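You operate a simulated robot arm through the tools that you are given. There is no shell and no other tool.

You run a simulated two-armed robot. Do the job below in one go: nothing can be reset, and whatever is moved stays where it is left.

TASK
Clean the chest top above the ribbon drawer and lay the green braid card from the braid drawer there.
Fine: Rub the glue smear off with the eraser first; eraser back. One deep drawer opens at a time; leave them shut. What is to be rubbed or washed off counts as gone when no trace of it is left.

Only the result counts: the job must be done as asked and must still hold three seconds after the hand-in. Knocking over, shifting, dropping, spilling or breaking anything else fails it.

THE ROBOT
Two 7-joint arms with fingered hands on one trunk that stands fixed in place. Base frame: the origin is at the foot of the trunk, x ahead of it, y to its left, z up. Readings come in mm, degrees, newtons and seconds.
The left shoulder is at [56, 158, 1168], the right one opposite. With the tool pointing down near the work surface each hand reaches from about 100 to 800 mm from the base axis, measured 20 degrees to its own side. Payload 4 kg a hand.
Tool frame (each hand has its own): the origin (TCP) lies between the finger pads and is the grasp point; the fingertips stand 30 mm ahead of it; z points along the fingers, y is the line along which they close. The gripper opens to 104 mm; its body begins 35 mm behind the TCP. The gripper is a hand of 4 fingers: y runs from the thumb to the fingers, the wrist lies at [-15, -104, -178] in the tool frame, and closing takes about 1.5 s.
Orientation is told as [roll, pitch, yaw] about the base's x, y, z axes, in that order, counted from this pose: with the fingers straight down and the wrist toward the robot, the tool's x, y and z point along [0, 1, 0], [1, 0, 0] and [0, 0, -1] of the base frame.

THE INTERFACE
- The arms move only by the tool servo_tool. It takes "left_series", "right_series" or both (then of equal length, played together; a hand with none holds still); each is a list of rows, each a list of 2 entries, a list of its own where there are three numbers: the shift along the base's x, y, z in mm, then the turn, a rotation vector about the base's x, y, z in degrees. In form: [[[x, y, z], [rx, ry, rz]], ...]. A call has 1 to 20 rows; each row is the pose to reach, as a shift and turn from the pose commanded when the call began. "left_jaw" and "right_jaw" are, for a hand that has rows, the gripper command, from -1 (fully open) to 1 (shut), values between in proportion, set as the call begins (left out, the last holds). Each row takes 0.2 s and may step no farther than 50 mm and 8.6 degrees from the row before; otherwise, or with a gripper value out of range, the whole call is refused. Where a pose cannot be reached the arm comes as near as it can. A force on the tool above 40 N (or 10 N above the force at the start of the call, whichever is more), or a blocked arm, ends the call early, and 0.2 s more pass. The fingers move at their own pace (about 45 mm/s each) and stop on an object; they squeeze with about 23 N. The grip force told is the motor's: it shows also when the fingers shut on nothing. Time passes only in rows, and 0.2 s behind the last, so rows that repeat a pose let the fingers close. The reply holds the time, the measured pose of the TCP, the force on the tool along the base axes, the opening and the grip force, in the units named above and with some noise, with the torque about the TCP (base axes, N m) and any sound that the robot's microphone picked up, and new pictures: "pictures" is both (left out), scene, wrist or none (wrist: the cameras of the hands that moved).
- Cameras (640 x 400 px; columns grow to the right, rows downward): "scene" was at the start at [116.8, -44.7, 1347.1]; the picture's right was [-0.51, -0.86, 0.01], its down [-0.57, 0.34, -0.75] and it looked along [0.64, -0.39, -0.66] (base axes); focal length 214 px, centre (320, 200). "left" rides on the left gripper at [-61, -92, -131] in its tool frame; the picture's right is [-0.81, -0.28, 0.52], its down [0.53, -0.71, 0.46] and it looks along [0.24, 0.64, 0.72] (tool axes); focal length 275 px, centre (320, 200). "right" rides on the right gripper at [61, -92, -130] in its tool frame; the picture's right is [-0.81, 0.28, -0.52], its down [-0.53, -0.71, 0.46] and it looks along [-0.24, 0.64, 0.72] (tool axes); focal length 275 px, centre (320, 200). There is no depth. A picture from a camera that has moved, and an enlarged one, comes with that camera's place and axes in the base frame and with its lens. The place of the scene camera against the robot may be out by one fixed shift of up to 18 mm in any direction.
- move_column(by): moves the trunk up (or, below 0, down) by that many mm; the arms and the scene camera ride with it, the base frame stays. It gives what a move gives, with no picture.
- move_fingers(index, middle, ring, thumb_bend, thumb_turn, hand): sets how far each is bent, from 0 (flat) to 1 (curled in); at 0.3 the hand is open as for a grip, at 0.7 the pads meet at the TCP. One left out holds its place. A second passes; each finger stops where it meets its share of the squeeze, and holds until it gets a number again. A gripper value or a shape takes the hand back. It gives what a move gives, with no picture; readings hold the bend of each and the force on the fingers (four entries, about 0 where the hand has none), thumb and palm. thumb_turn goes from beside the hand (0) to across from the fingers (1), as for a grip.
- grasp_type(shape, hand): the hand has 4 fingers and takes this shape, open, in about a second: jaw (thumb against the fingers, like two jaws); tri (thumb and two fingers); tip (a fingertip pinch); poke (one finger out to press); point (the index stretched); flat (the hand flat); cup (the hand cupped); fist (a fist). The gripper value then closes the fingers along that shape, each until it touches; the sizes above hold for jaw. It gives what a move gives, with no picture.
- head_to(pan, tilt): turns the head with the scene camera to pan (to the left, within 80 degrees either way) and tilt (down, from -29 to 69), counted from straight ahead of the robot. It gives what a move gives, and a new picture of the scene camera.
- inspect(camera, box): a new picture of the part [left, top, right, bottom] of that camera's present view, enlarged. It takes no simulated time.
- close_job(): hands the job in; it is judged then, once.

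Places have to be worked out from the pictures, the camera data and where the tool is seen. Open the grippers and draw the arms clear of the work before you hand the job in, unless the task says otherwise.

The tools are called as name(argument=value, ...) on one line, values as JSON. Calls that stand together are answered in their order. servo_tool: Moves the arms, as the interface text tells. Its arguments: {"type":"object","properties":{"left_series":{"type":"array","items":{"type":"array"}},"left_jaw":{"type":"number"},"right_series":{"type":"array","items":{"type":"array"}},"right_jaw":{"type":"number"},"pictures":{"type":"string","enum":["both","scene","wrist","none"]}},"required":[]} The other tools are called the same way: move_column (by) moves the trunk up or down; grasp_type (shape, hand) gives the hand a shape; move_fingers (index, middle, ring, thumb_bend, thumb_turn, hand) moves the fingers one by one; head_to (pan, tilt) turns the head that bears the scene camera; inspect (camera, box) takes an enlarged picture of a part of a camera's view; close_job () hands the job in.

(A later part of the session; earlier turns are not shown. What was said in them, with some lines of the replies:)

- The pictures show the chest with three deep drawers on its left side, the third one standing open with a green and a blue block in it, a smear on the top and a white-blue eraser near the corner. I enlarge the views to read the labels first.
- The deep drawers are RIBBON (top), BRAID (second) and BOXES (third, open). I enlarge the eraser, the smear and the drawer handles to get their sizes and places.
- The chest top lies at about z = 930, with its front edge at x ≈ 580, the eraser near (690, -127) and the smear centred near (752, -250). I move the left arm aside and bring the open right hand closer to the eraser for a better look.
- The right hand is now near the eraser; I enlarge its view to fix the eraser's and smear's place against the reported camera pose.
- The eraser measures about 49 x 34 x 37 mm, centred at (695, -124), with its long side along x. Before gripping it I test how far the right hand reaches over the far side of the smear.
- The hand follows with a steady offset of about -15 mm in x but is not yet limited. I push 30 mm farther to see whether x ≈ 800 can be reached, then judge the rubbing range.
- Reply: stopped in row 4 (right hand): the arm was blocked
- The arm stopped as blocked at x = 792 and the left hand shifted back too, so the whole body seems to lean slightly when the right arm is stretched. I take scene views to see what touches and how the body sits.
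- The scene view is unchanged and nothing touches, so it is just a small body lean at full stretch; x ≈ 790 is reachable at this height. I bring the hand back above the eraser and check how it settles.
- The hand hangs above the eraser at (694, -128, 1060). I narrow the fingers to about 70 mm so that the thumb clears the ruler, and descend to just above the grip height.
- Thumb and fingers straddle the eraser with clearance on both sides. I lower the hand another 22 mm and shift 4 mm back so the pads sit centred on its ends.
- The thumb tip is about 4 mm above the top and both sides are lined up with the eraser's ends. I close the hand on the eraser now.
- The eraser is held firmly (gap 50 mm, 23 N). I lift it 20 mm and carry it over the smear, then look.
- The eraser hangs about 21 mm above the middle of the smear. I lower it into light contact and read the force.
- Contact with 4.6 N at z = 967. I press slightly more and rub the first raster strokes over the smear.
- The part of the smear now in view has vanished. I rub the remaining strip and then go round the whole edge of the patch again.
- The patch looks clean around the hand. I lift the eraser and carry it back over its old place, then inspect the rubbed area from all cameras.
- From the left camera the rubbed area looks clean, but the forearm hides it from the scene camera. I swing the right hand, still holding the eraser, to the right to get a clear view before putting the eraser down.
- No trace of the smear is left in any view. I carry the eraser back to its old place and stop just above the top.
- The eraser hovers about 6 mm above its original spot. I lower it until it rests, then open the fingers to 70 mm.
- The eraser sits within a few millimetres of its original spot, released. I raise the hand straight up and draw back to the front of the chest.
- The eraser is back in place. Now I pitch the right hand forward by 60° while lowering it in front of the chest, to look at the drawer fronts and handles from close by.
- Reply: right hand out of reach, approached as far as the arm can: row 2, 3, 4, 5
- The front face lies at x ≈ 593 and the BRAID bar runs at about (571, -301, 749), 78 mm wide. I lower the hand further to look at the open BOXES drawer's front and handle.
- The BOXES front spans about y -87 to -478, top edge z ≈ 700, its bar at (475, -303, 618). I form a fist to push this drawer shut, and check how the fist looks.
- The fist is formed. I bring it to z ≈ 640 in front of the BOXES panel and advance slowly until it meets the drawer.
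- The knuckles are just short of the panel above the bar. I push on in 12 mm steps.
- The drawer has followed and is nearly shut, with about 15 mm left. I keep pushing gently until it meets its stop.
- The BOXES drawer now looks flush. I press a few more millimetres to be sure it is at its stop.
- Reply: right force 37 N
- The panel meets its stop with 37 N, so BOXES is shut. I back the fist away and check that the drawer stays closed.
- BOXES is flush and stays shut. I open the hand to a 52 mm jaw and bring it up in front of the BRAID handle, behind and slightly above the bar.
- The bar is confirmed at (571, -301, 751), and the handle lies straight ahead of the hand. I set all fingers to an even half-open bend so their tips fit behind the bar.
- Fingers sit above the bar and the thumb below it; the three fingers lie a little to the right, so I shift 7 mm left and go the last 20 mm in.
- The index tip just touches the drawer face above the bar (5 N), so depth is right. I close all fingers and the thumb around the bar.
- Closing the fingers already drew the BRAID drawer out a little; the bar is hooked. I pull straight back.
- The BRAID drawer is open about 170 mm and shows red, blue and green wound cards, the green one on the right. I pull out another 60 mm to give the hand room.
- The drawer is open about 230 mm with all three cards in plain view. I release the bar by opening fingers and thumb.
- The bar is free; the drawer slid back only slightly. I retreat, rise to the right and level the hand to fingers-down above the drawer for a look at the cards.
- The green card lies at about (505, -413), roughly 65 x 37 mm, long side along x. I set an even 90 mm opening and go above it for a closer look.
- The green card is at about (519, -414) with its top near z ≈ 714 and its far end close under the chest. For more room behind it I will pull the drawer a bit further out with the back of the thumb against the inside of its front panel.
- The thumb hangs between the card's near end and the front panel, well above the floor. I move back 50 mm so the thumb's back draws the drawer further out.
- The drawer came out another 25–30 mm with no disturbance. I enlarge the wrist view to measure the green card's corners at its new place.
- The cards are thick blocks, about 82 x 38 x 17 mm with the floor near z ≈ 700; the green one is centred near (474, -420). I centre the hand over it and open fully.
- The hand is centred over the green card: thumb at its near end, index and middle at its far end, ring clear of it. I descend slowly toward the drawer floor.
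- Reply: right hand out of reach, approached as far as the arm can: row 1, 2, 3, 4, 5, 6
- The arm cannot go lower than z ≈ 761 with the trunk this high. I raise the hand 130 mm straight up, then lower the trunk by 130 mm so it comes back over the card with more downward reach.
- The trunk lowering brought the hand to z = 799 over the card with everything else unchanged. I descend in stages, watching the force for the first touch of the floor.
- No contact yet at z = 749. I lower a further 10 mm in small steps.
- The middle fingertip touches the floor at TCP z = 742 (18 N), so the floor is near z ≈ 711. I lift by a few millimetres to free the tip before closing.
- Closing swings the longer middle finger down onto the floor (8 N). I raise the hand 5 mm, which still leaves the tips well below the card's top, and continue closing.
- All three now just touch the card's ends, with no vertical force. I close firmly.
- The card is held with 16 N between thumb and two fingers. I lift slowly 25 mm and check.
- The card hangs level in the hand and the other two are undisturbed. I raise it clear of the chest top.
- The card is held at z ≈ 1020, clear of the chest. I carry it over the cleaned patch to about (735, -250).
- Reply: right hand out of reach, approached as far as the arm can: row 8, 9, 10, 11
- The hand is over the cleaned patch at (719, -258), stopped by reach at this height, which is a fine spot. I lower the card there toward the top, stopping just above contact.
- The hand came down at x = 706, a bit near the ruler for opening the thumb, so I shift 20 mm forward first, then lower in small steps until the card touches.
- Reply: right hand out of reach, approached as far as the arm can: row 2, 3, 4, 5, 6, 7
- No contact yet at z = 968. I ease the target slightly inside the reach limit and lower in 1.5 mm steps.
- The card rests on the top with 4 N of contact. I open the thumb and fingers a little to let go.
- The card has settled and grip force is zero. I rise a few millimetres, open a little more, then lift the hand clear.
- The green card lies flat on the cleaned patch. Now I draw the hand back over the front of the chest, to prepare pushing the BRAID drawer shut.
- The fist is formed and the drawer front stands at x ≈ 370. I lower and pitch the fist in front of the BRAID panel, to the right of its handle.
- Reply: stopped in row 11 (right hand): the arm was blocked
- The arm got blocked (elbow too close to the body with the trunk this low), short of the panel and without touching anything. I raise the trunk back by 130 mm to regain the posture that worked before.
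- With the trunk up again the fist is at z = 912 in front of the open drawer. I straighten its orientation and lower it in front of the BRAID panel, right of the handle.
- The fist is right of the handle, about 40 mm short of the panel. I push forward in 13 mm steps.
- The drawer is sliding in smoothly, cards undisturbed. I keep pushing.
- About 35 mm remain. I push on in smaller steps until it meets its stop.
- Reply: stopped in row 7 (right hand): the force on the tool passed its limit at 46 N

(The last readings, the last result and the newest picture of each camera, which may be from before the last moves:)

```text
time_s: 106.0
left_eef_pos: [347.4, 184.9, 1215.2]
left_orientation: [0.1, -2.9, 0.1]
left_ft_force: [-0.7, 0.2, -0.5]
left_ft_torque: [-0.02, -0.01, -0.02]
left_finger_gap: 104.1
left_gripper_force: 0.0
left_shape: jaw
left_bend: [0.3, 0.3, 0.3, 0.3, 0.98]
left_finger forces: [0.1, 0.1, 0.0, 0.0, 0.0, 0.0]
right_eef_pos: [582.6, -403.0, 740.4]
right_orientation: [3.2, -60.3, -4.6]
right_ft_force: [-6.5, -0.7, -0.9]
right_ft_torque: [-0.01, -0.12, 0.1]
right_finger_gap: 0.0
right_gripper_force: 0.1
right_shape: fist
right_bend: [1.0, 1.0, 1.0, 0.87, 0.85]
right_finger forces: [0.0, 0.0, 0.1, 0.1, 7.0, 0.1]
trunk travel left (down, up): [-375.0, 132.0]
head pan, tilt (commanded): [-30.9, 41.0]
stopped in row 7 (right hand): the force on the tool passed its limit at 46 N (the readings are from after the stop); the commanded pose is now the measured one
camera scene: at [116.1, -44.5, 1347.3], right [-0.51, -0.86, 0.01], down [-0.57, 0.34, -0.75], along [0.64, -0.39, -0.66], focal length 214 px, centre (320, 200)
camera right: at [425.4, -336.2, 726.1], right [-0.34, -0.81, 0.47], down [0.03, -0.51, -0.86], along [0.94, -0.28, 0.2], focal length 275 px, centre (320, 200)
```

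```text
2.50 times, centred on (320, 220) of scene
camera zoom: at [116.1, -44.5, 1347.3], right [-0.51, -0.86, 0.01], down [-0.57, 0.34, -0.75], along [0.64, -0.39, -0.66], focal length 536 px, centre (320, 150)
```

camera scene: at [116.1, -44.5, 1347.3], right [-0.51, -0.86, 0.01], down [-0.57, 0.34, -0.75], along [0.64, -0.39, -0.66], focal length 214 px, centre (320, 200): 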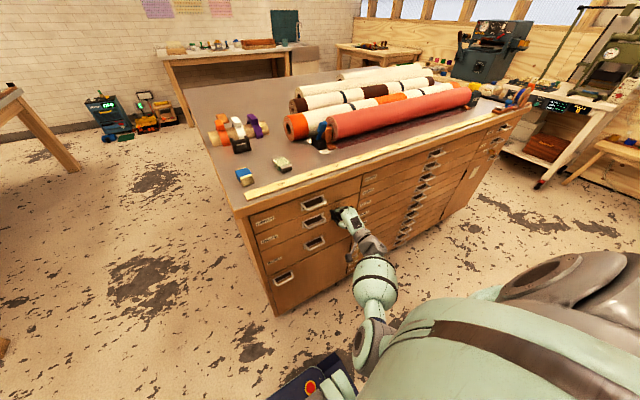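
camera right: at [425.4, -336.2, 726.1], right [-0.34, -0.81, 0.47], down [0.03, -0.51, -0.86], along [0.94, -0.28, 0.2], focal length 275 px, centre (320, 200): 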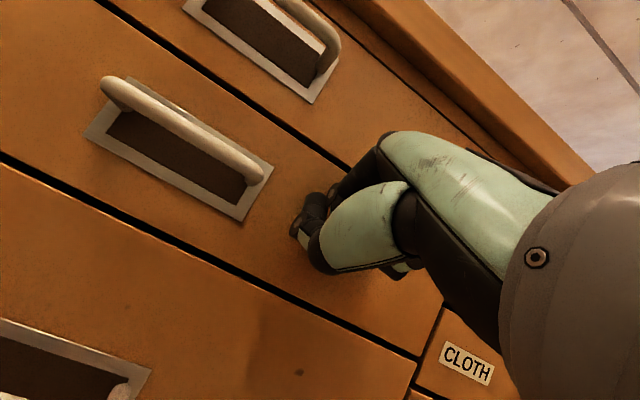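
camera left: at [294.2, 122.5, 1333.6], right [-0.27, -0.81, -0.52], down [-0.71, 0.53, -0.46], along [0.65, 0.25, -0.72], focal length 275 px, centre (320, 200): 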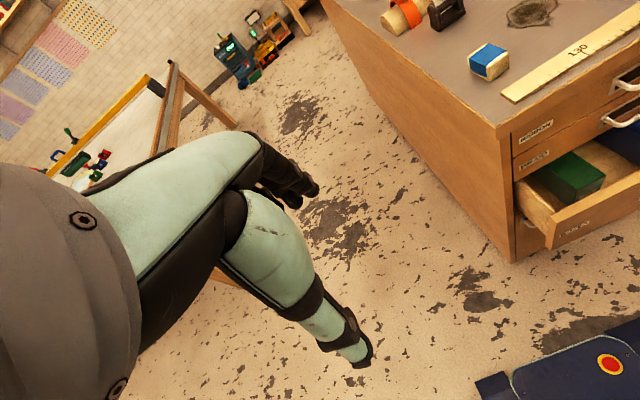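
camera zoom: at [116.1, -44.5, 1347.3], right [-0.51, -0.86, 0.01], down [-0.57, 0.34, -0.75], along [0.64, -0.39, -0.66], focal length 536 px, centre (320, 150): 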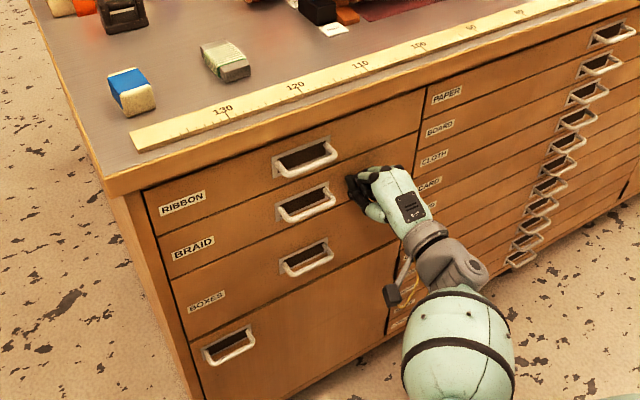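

The push ended at the stop with 46 N and the BRAID drawer looks flush. I back off and check all the fronts.

servo_tool(right_series=[[[-8, 0, 0], [0, 0, 0]], [[-25, 0, 0], [0, 0, 0]], [[-55, 0, 0], [0, 0, 0]], [[-95, 0, 0], [0, 0, 0]], [[-140, 0, 0], [0, 0, 0]], [[-180, 0, 10], [0, 0, 0]], [[-180, 0, 10], [0, 0, 0]]], pictures="both")

inspect(camera="scene", box=[220, 140, 380, 300])

inspect(camera="right", box=[0, 0, 420, 400])

```text
time_s: 107.7
left_eef_pos: [349.5, 186.3, 1215.7]
left_orientation: [0.2, -2.8, 0.2]
left_ft_force: [-0.1, 0.6, 0.1]
left_ft_torque: [0.01, 0.0, 0.01]
left_finger_gap: 103.8
left_gripper_force: 0.1
left_shape: jaw
left_bend: [0.3, 0.3, 0.3, 0.3, 0.98]
left_finger forces: [0.0, 0.0, 0.1, 0.0, 0.0, 0.1]
right_eef_pos: [404.1, -400.5, 748.7]
right_orientation: [3.4, -60.3, -4.5]
right_ft_force: [-0.3, 0.3, 0.6]
right_ft_torque: [0.02, -0.01, -0.04]
right_finger_gap: 0.1
right_gripper_force: 0.0
right_shape: fist
right_bend: [1.0, 1.0, 1.0, 0.86, 0.85]
right_finger forces: [0.1, 0.1, 0.0, 0.1, 0.0, 0.1]
trunk travel left (down, up): [-375.0, 132.0]
head pan, tilt (commanded): [-30.9, 41.0]
camera scene: at [117.1, -44.6, 1347.0], right [-0.51, -0.86, 0.01], down [-0.57, 0.34, -0.75], along [0.64, -0.39, -0.66], focal length 214 px, centre (320, 200)
camera right: at [246.2, -335.5, 735.7], right [-0.34, -0.82, 0.47], down [0.03, -0.51, -0.86], along [0.94, -0.27, 0.19], focal length 275 px, centre (320, 200)
```

scene: 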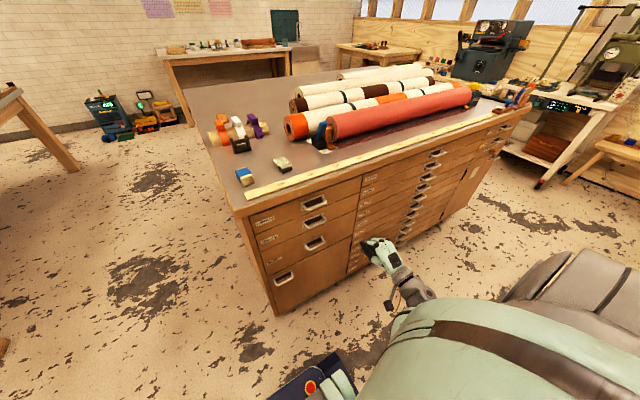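
right: 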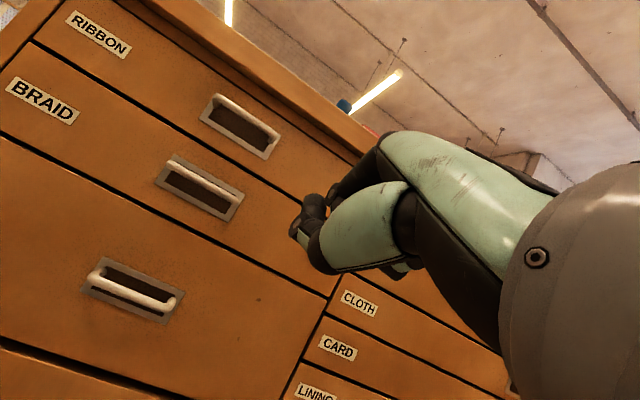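

```text
2.50 times, centred on (300, 220) of scene
camera zoom: at [117.1, -44.6, 1347.0], right [-0.51, -0.86, 0.01], down [-0.57, 0.34, -0.75], along [0.64, -0.39, -0.66], focal length 536 px, centre (370, 150)
```

zoom: 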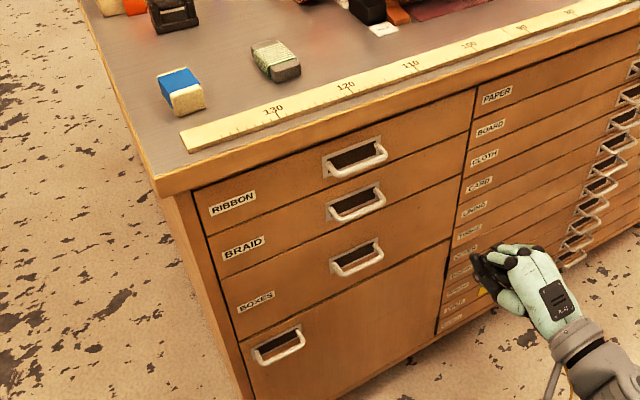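

```text
1.00 times, centred on (210, 200) of right (not enlarged: the box is as wide or as high as the picture)
camera zoom: at [246.2, -335.5, 735.7], right [-0.34, -0.82, 0.47], down [0.03, -0.51, -0.86], along [0.94, -0.27, 0.19], focal length 275 px, centre (430, 200)
```

zoom: 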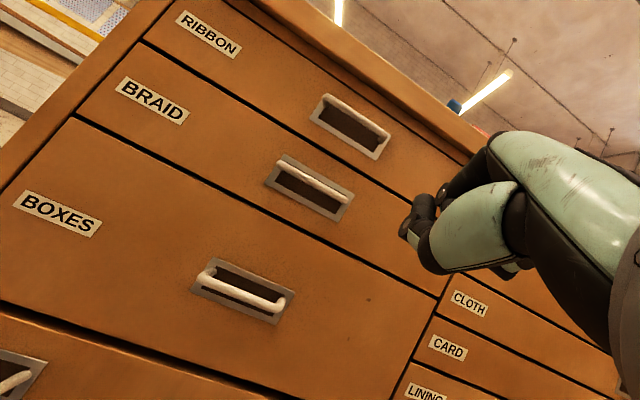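

All three deep drawers are flush. I check the chest top once more while retreating the right hand up to a fingers-down pose clear of the work.

servo_tool(right_series=[[[-30, -8, 10], [0, 0, 0]], [[-60, -18, 25], [0, 0, 0]], [[-80, -28, 60], [0, 0, 0]], [[-80, -32, 95], [0, 0, 0]], [[-75, -32, 125], [0, 8, 0]], [[-60, -32, 145], [0, 16, 0]], [[-45, -32, 158], [0, 24, 0]], [[-25, -32, 168], [0, 32, 0]], [[-5, -32, 175], [0, 40, 0]], [[10, -32, 180], [0, 48, 0]], [[20, -32, 185], [0, 56, 0]], [[28, -32, 200], [0, 60, 0]], [[28, -32, 230], [0, 60, 0]], [[28, -32, 260], [0, 60, 0]], [[28, -32, 260], [0, 60, 0]]], pictures="both")

grasp_type(shape="jaw", hand="right")

inspect(camera="scene", box=[200, 110, 340, 210])

inspect(camera="scene", box=[220, 170, 380, 320])

```text
time_s: 110.8
left_eef_pos: [348.1, 185.5, 1215.4]
left_orientation: [0.2, -2.9, 0.1]
left_ft_force: [0.0, -0.3, 0.2]
left_ft_torque: [0.01, -0.02, 0.0]
left_finger_gap: 103.9
left_gripper_force: 0.1
left_shape: jaw
left_bend: [0.3, 0.3, 0.3, 0.3, 0.98]
left_finger forces: [0.0, 0.0, 0.0, 0.1, 0.0, 0.1]
right_eef_pos: [432.4, -435.4, 1010.9]
right_orientation: [-0.5, -0.4, -2.4]
right_ft_force: [-0.9, -0.1, -0.5]
right_ft_torque: [0.0, 0.01, 0.0]
right_finger_gap: 0.3
right_gripper_force: 0.0
right_shape: fist
right_bend: [1.0, 1.0, 1.0, 0.86, 0.85]
right_finger forces: [0.0, 0.1, 0.0, 0.0, 0.0, 0.0]
trunk travel left (down, up): [-375.0, 132.0]
head pan, tilt (commanded): [-30.9, 41.0]
camera scene: at [116.6, -44.7, 1347.1], right [-0.51, -0.86, 0.01], down [-0.57, 0.34, -0.75], along [0.64, -0.39, -0.66], focal length 214 px, centre (320, 200)
camera right: at [341.8, -368.4, 1139.9], right [0.24, -0.82, 0.53], down [-0.73, -0.51, -0.45], along [0.64, -0.28, -0.72], focal length 275 px, centre (320, 200)
```

scene: 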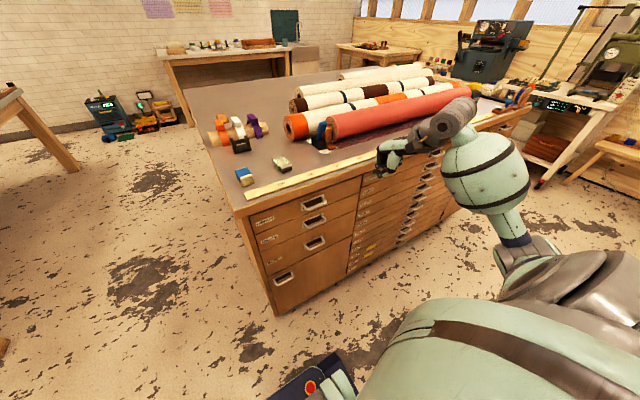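
right: 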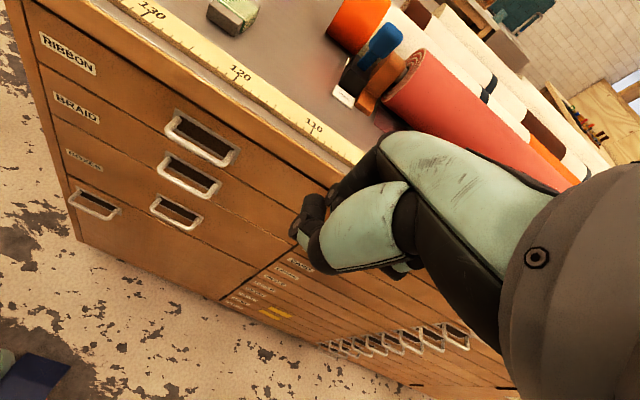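

```text
time_s: 111.8
left_eef_pos: [348.5, 186.2, 1215.7]
left_orientation: [0.1, -2.9, 0.2]
left_ft_force: [-1.0, 0.6, 0.1]
left_ft_torque: [0.01, 0.0, -0.02]
left_finger_gap: 103.9
left_gripper_force: 0.0
left_shape: jaw
left_bend: [0.3, 0.3, 0.3, 0.3, 0.98]
left_finger forces: [0.0, 0.0, 0.1, 0.0, 0.1, 0.0]
right_eef_pos: [433.2, -435.2, 1010.7]
right_orientation: [-0.7, -0.4, -2.2]
right_ft_force: [-0.1, 0.7, -0.1]
right_ft_torque: [0.03, 0.05, 0.0]
right_finger_gap: 103.5
right_gripper_force: 0.0
right_shape: jaw
right_bend: [0.3, 0.3, 0.3, 0.3, 0.97]
right_finger forces: [0.1, 0.0, 0.1, 0.1, 0.0, 0.0]
trunk travel left (down, up): [-375.0, 132.0]
head pan, tilt (commanded): [-30.9, 41.0]
```

```text
4.00 times, centred on (270, 160) of scene
camera zoom: at [116.5, -44.6, 1347.1], right [-0.51, -0.86, 0.01], down [-0.57, 0.34, -0.75], along [0.64, -0.39, -0.66], focal length 858 px, centre (520, 360)
```

zoom: 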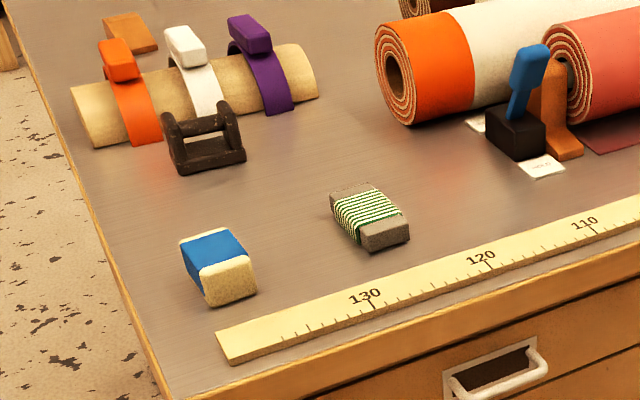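

```text
2.67 times, centred on (300, 245) of scene
camera zoom: at [116.5, -44.6, 1347.1], right [-0.51, -0.86, 0.01], down [-0.57, 0.34, -0.75], along [0.64, -0.39, -0.66], focal length 572 px, centre (373, 80)
```

zoom: 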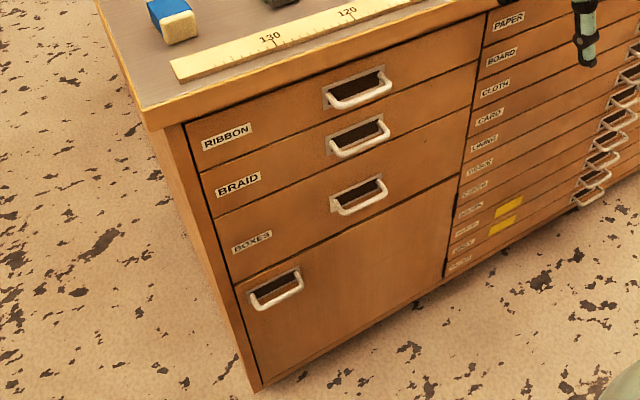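

Everything is in place: the top is clean with the green card lying on it, the eraser is back, and all drawers are shut. I raise the open right hand to its starting height, well clear, before handing in.

servo_tool(right_series=[[[0, 0, 35], [0, 0, 0]], [[0, 0, 75], [0, 0, 0]], [[0, 5, 115], [0, 0, 0]], [[0, 10, 150], [0, 0, 0]], [[0, 10, 150], [0, 0, 0]], [[0, 10, 150], [0, 0, 0]]], pictures="both")

inspect(camera="right", box=[120, 0, 360, 200])

```text
time_s: 113.2
left_eef_pos: [348.5, 186.6, 1215.1]
left_orientation: [0.1, -2.8, 0.2]
left_ft_force: [0.9, -0.4, 0.2]
left_ft_torque: [0.01, 0.01, 0.01]
left_finger_gap: 103.8
left_gripper_force: 0.1
left_shape: jaw
left_bend: [0.3, 0.3, 0.3, 0.3, 0.98]
left_finger forces: [0.0, 0.1, 0.0, 0.0, 0.0, 0.0]
right_eef_pos: [432.5, -422.5, 1162.3]
right_orientation: [-0.5, -0.4, -2.1]
right_ft_force: [0.3, 0.6, 0.6]
right_ft_torque: [0.01, -0.01, 0.03]
right_finger_gap: 103.6
right_gripper_force: 0.2
right_shape: jaw
right_bend: [0.3, 0.3, 0.3, 0.3, 0.97]
right_finger forces: [0.0, 0.1, 0.1, 0.0, 0.0, 0.1]
trunk travel left (down, up): [-375.0, 132.0]
head pan, tilt (commanded): [-30.9, 41.0]
camera scene: at [116.6, -44.5, 1347.1], right [-0.51, -0.86, 0.01], down [-0.57, 0.34, -0.75], along [0.64, -0.39, -0.66], focal length 214 px, centre (320, 200)
camera right: at [342.0, -356.5, 1290.6], right [0.24, -0.81, 0.53], down [-0.73, -0.51, -0.45], along [0.64, -0.28, -0.72], focal length 275 px, centre (320, 200)
```

scene: 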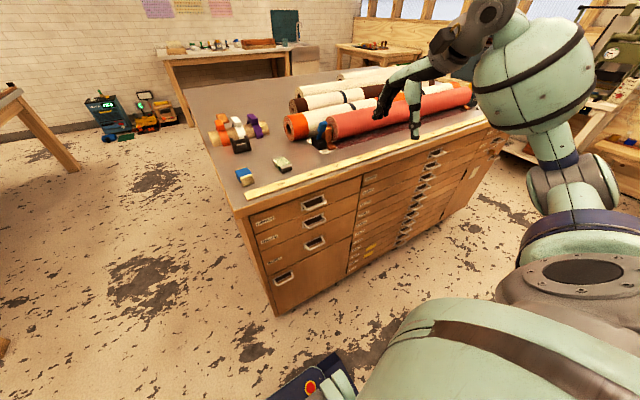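
right: 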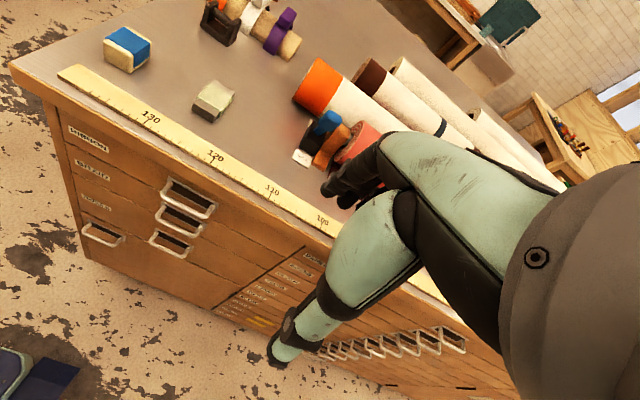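

```text
2.00 times, centred on (240, 100) of right
camera zoom: at [342.0, -356.5, 1290.6], right [0.24, -0.81, 0.53], down [-0.73, -0.51, -0.45], along [0.64, -0.28, -0.72], focal length 551 px, centre (480, 400)
```

zoom: 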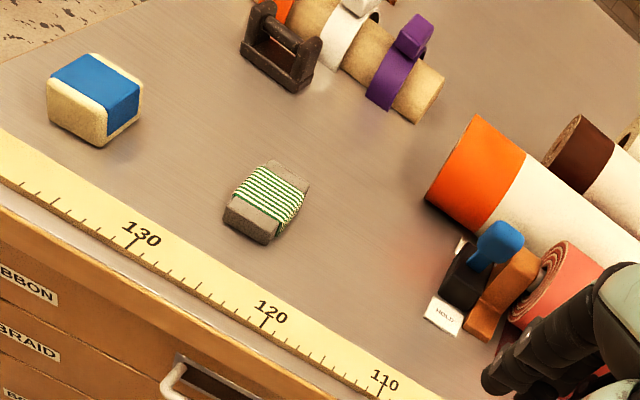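

The final views show a clean chest top with the green card lying flat above the RIBBON drawer. The eraser is back in its spot, every drawer is shut, and both hands are open and clear, so I hand the job in.

close_job()

```text
The job is handed in.
```

The chest top above the RIBBON drawer is clean, and the green braid card lies flat there on the spot where the glue smear was. The job is handed in, but I got no verdict back.

- **Smear:** I rubbed it off with the eraser first. No trace showed in any camera view before the card was laid.
- **Eraser:** it is back within a few millimetres of where it stood.
- **Drawers:** I shut the BOXES drawer before opening BRAID, then shut BRAID after taking the card. All three deep drawers look flush.
- **Everything else:** the red and blue cards stayed in the BRAID drawer and were still in place just before it closed. Nothing on the chest top looked shifted in the last pictures.

Both hands were open and clear of the work at hand-in.
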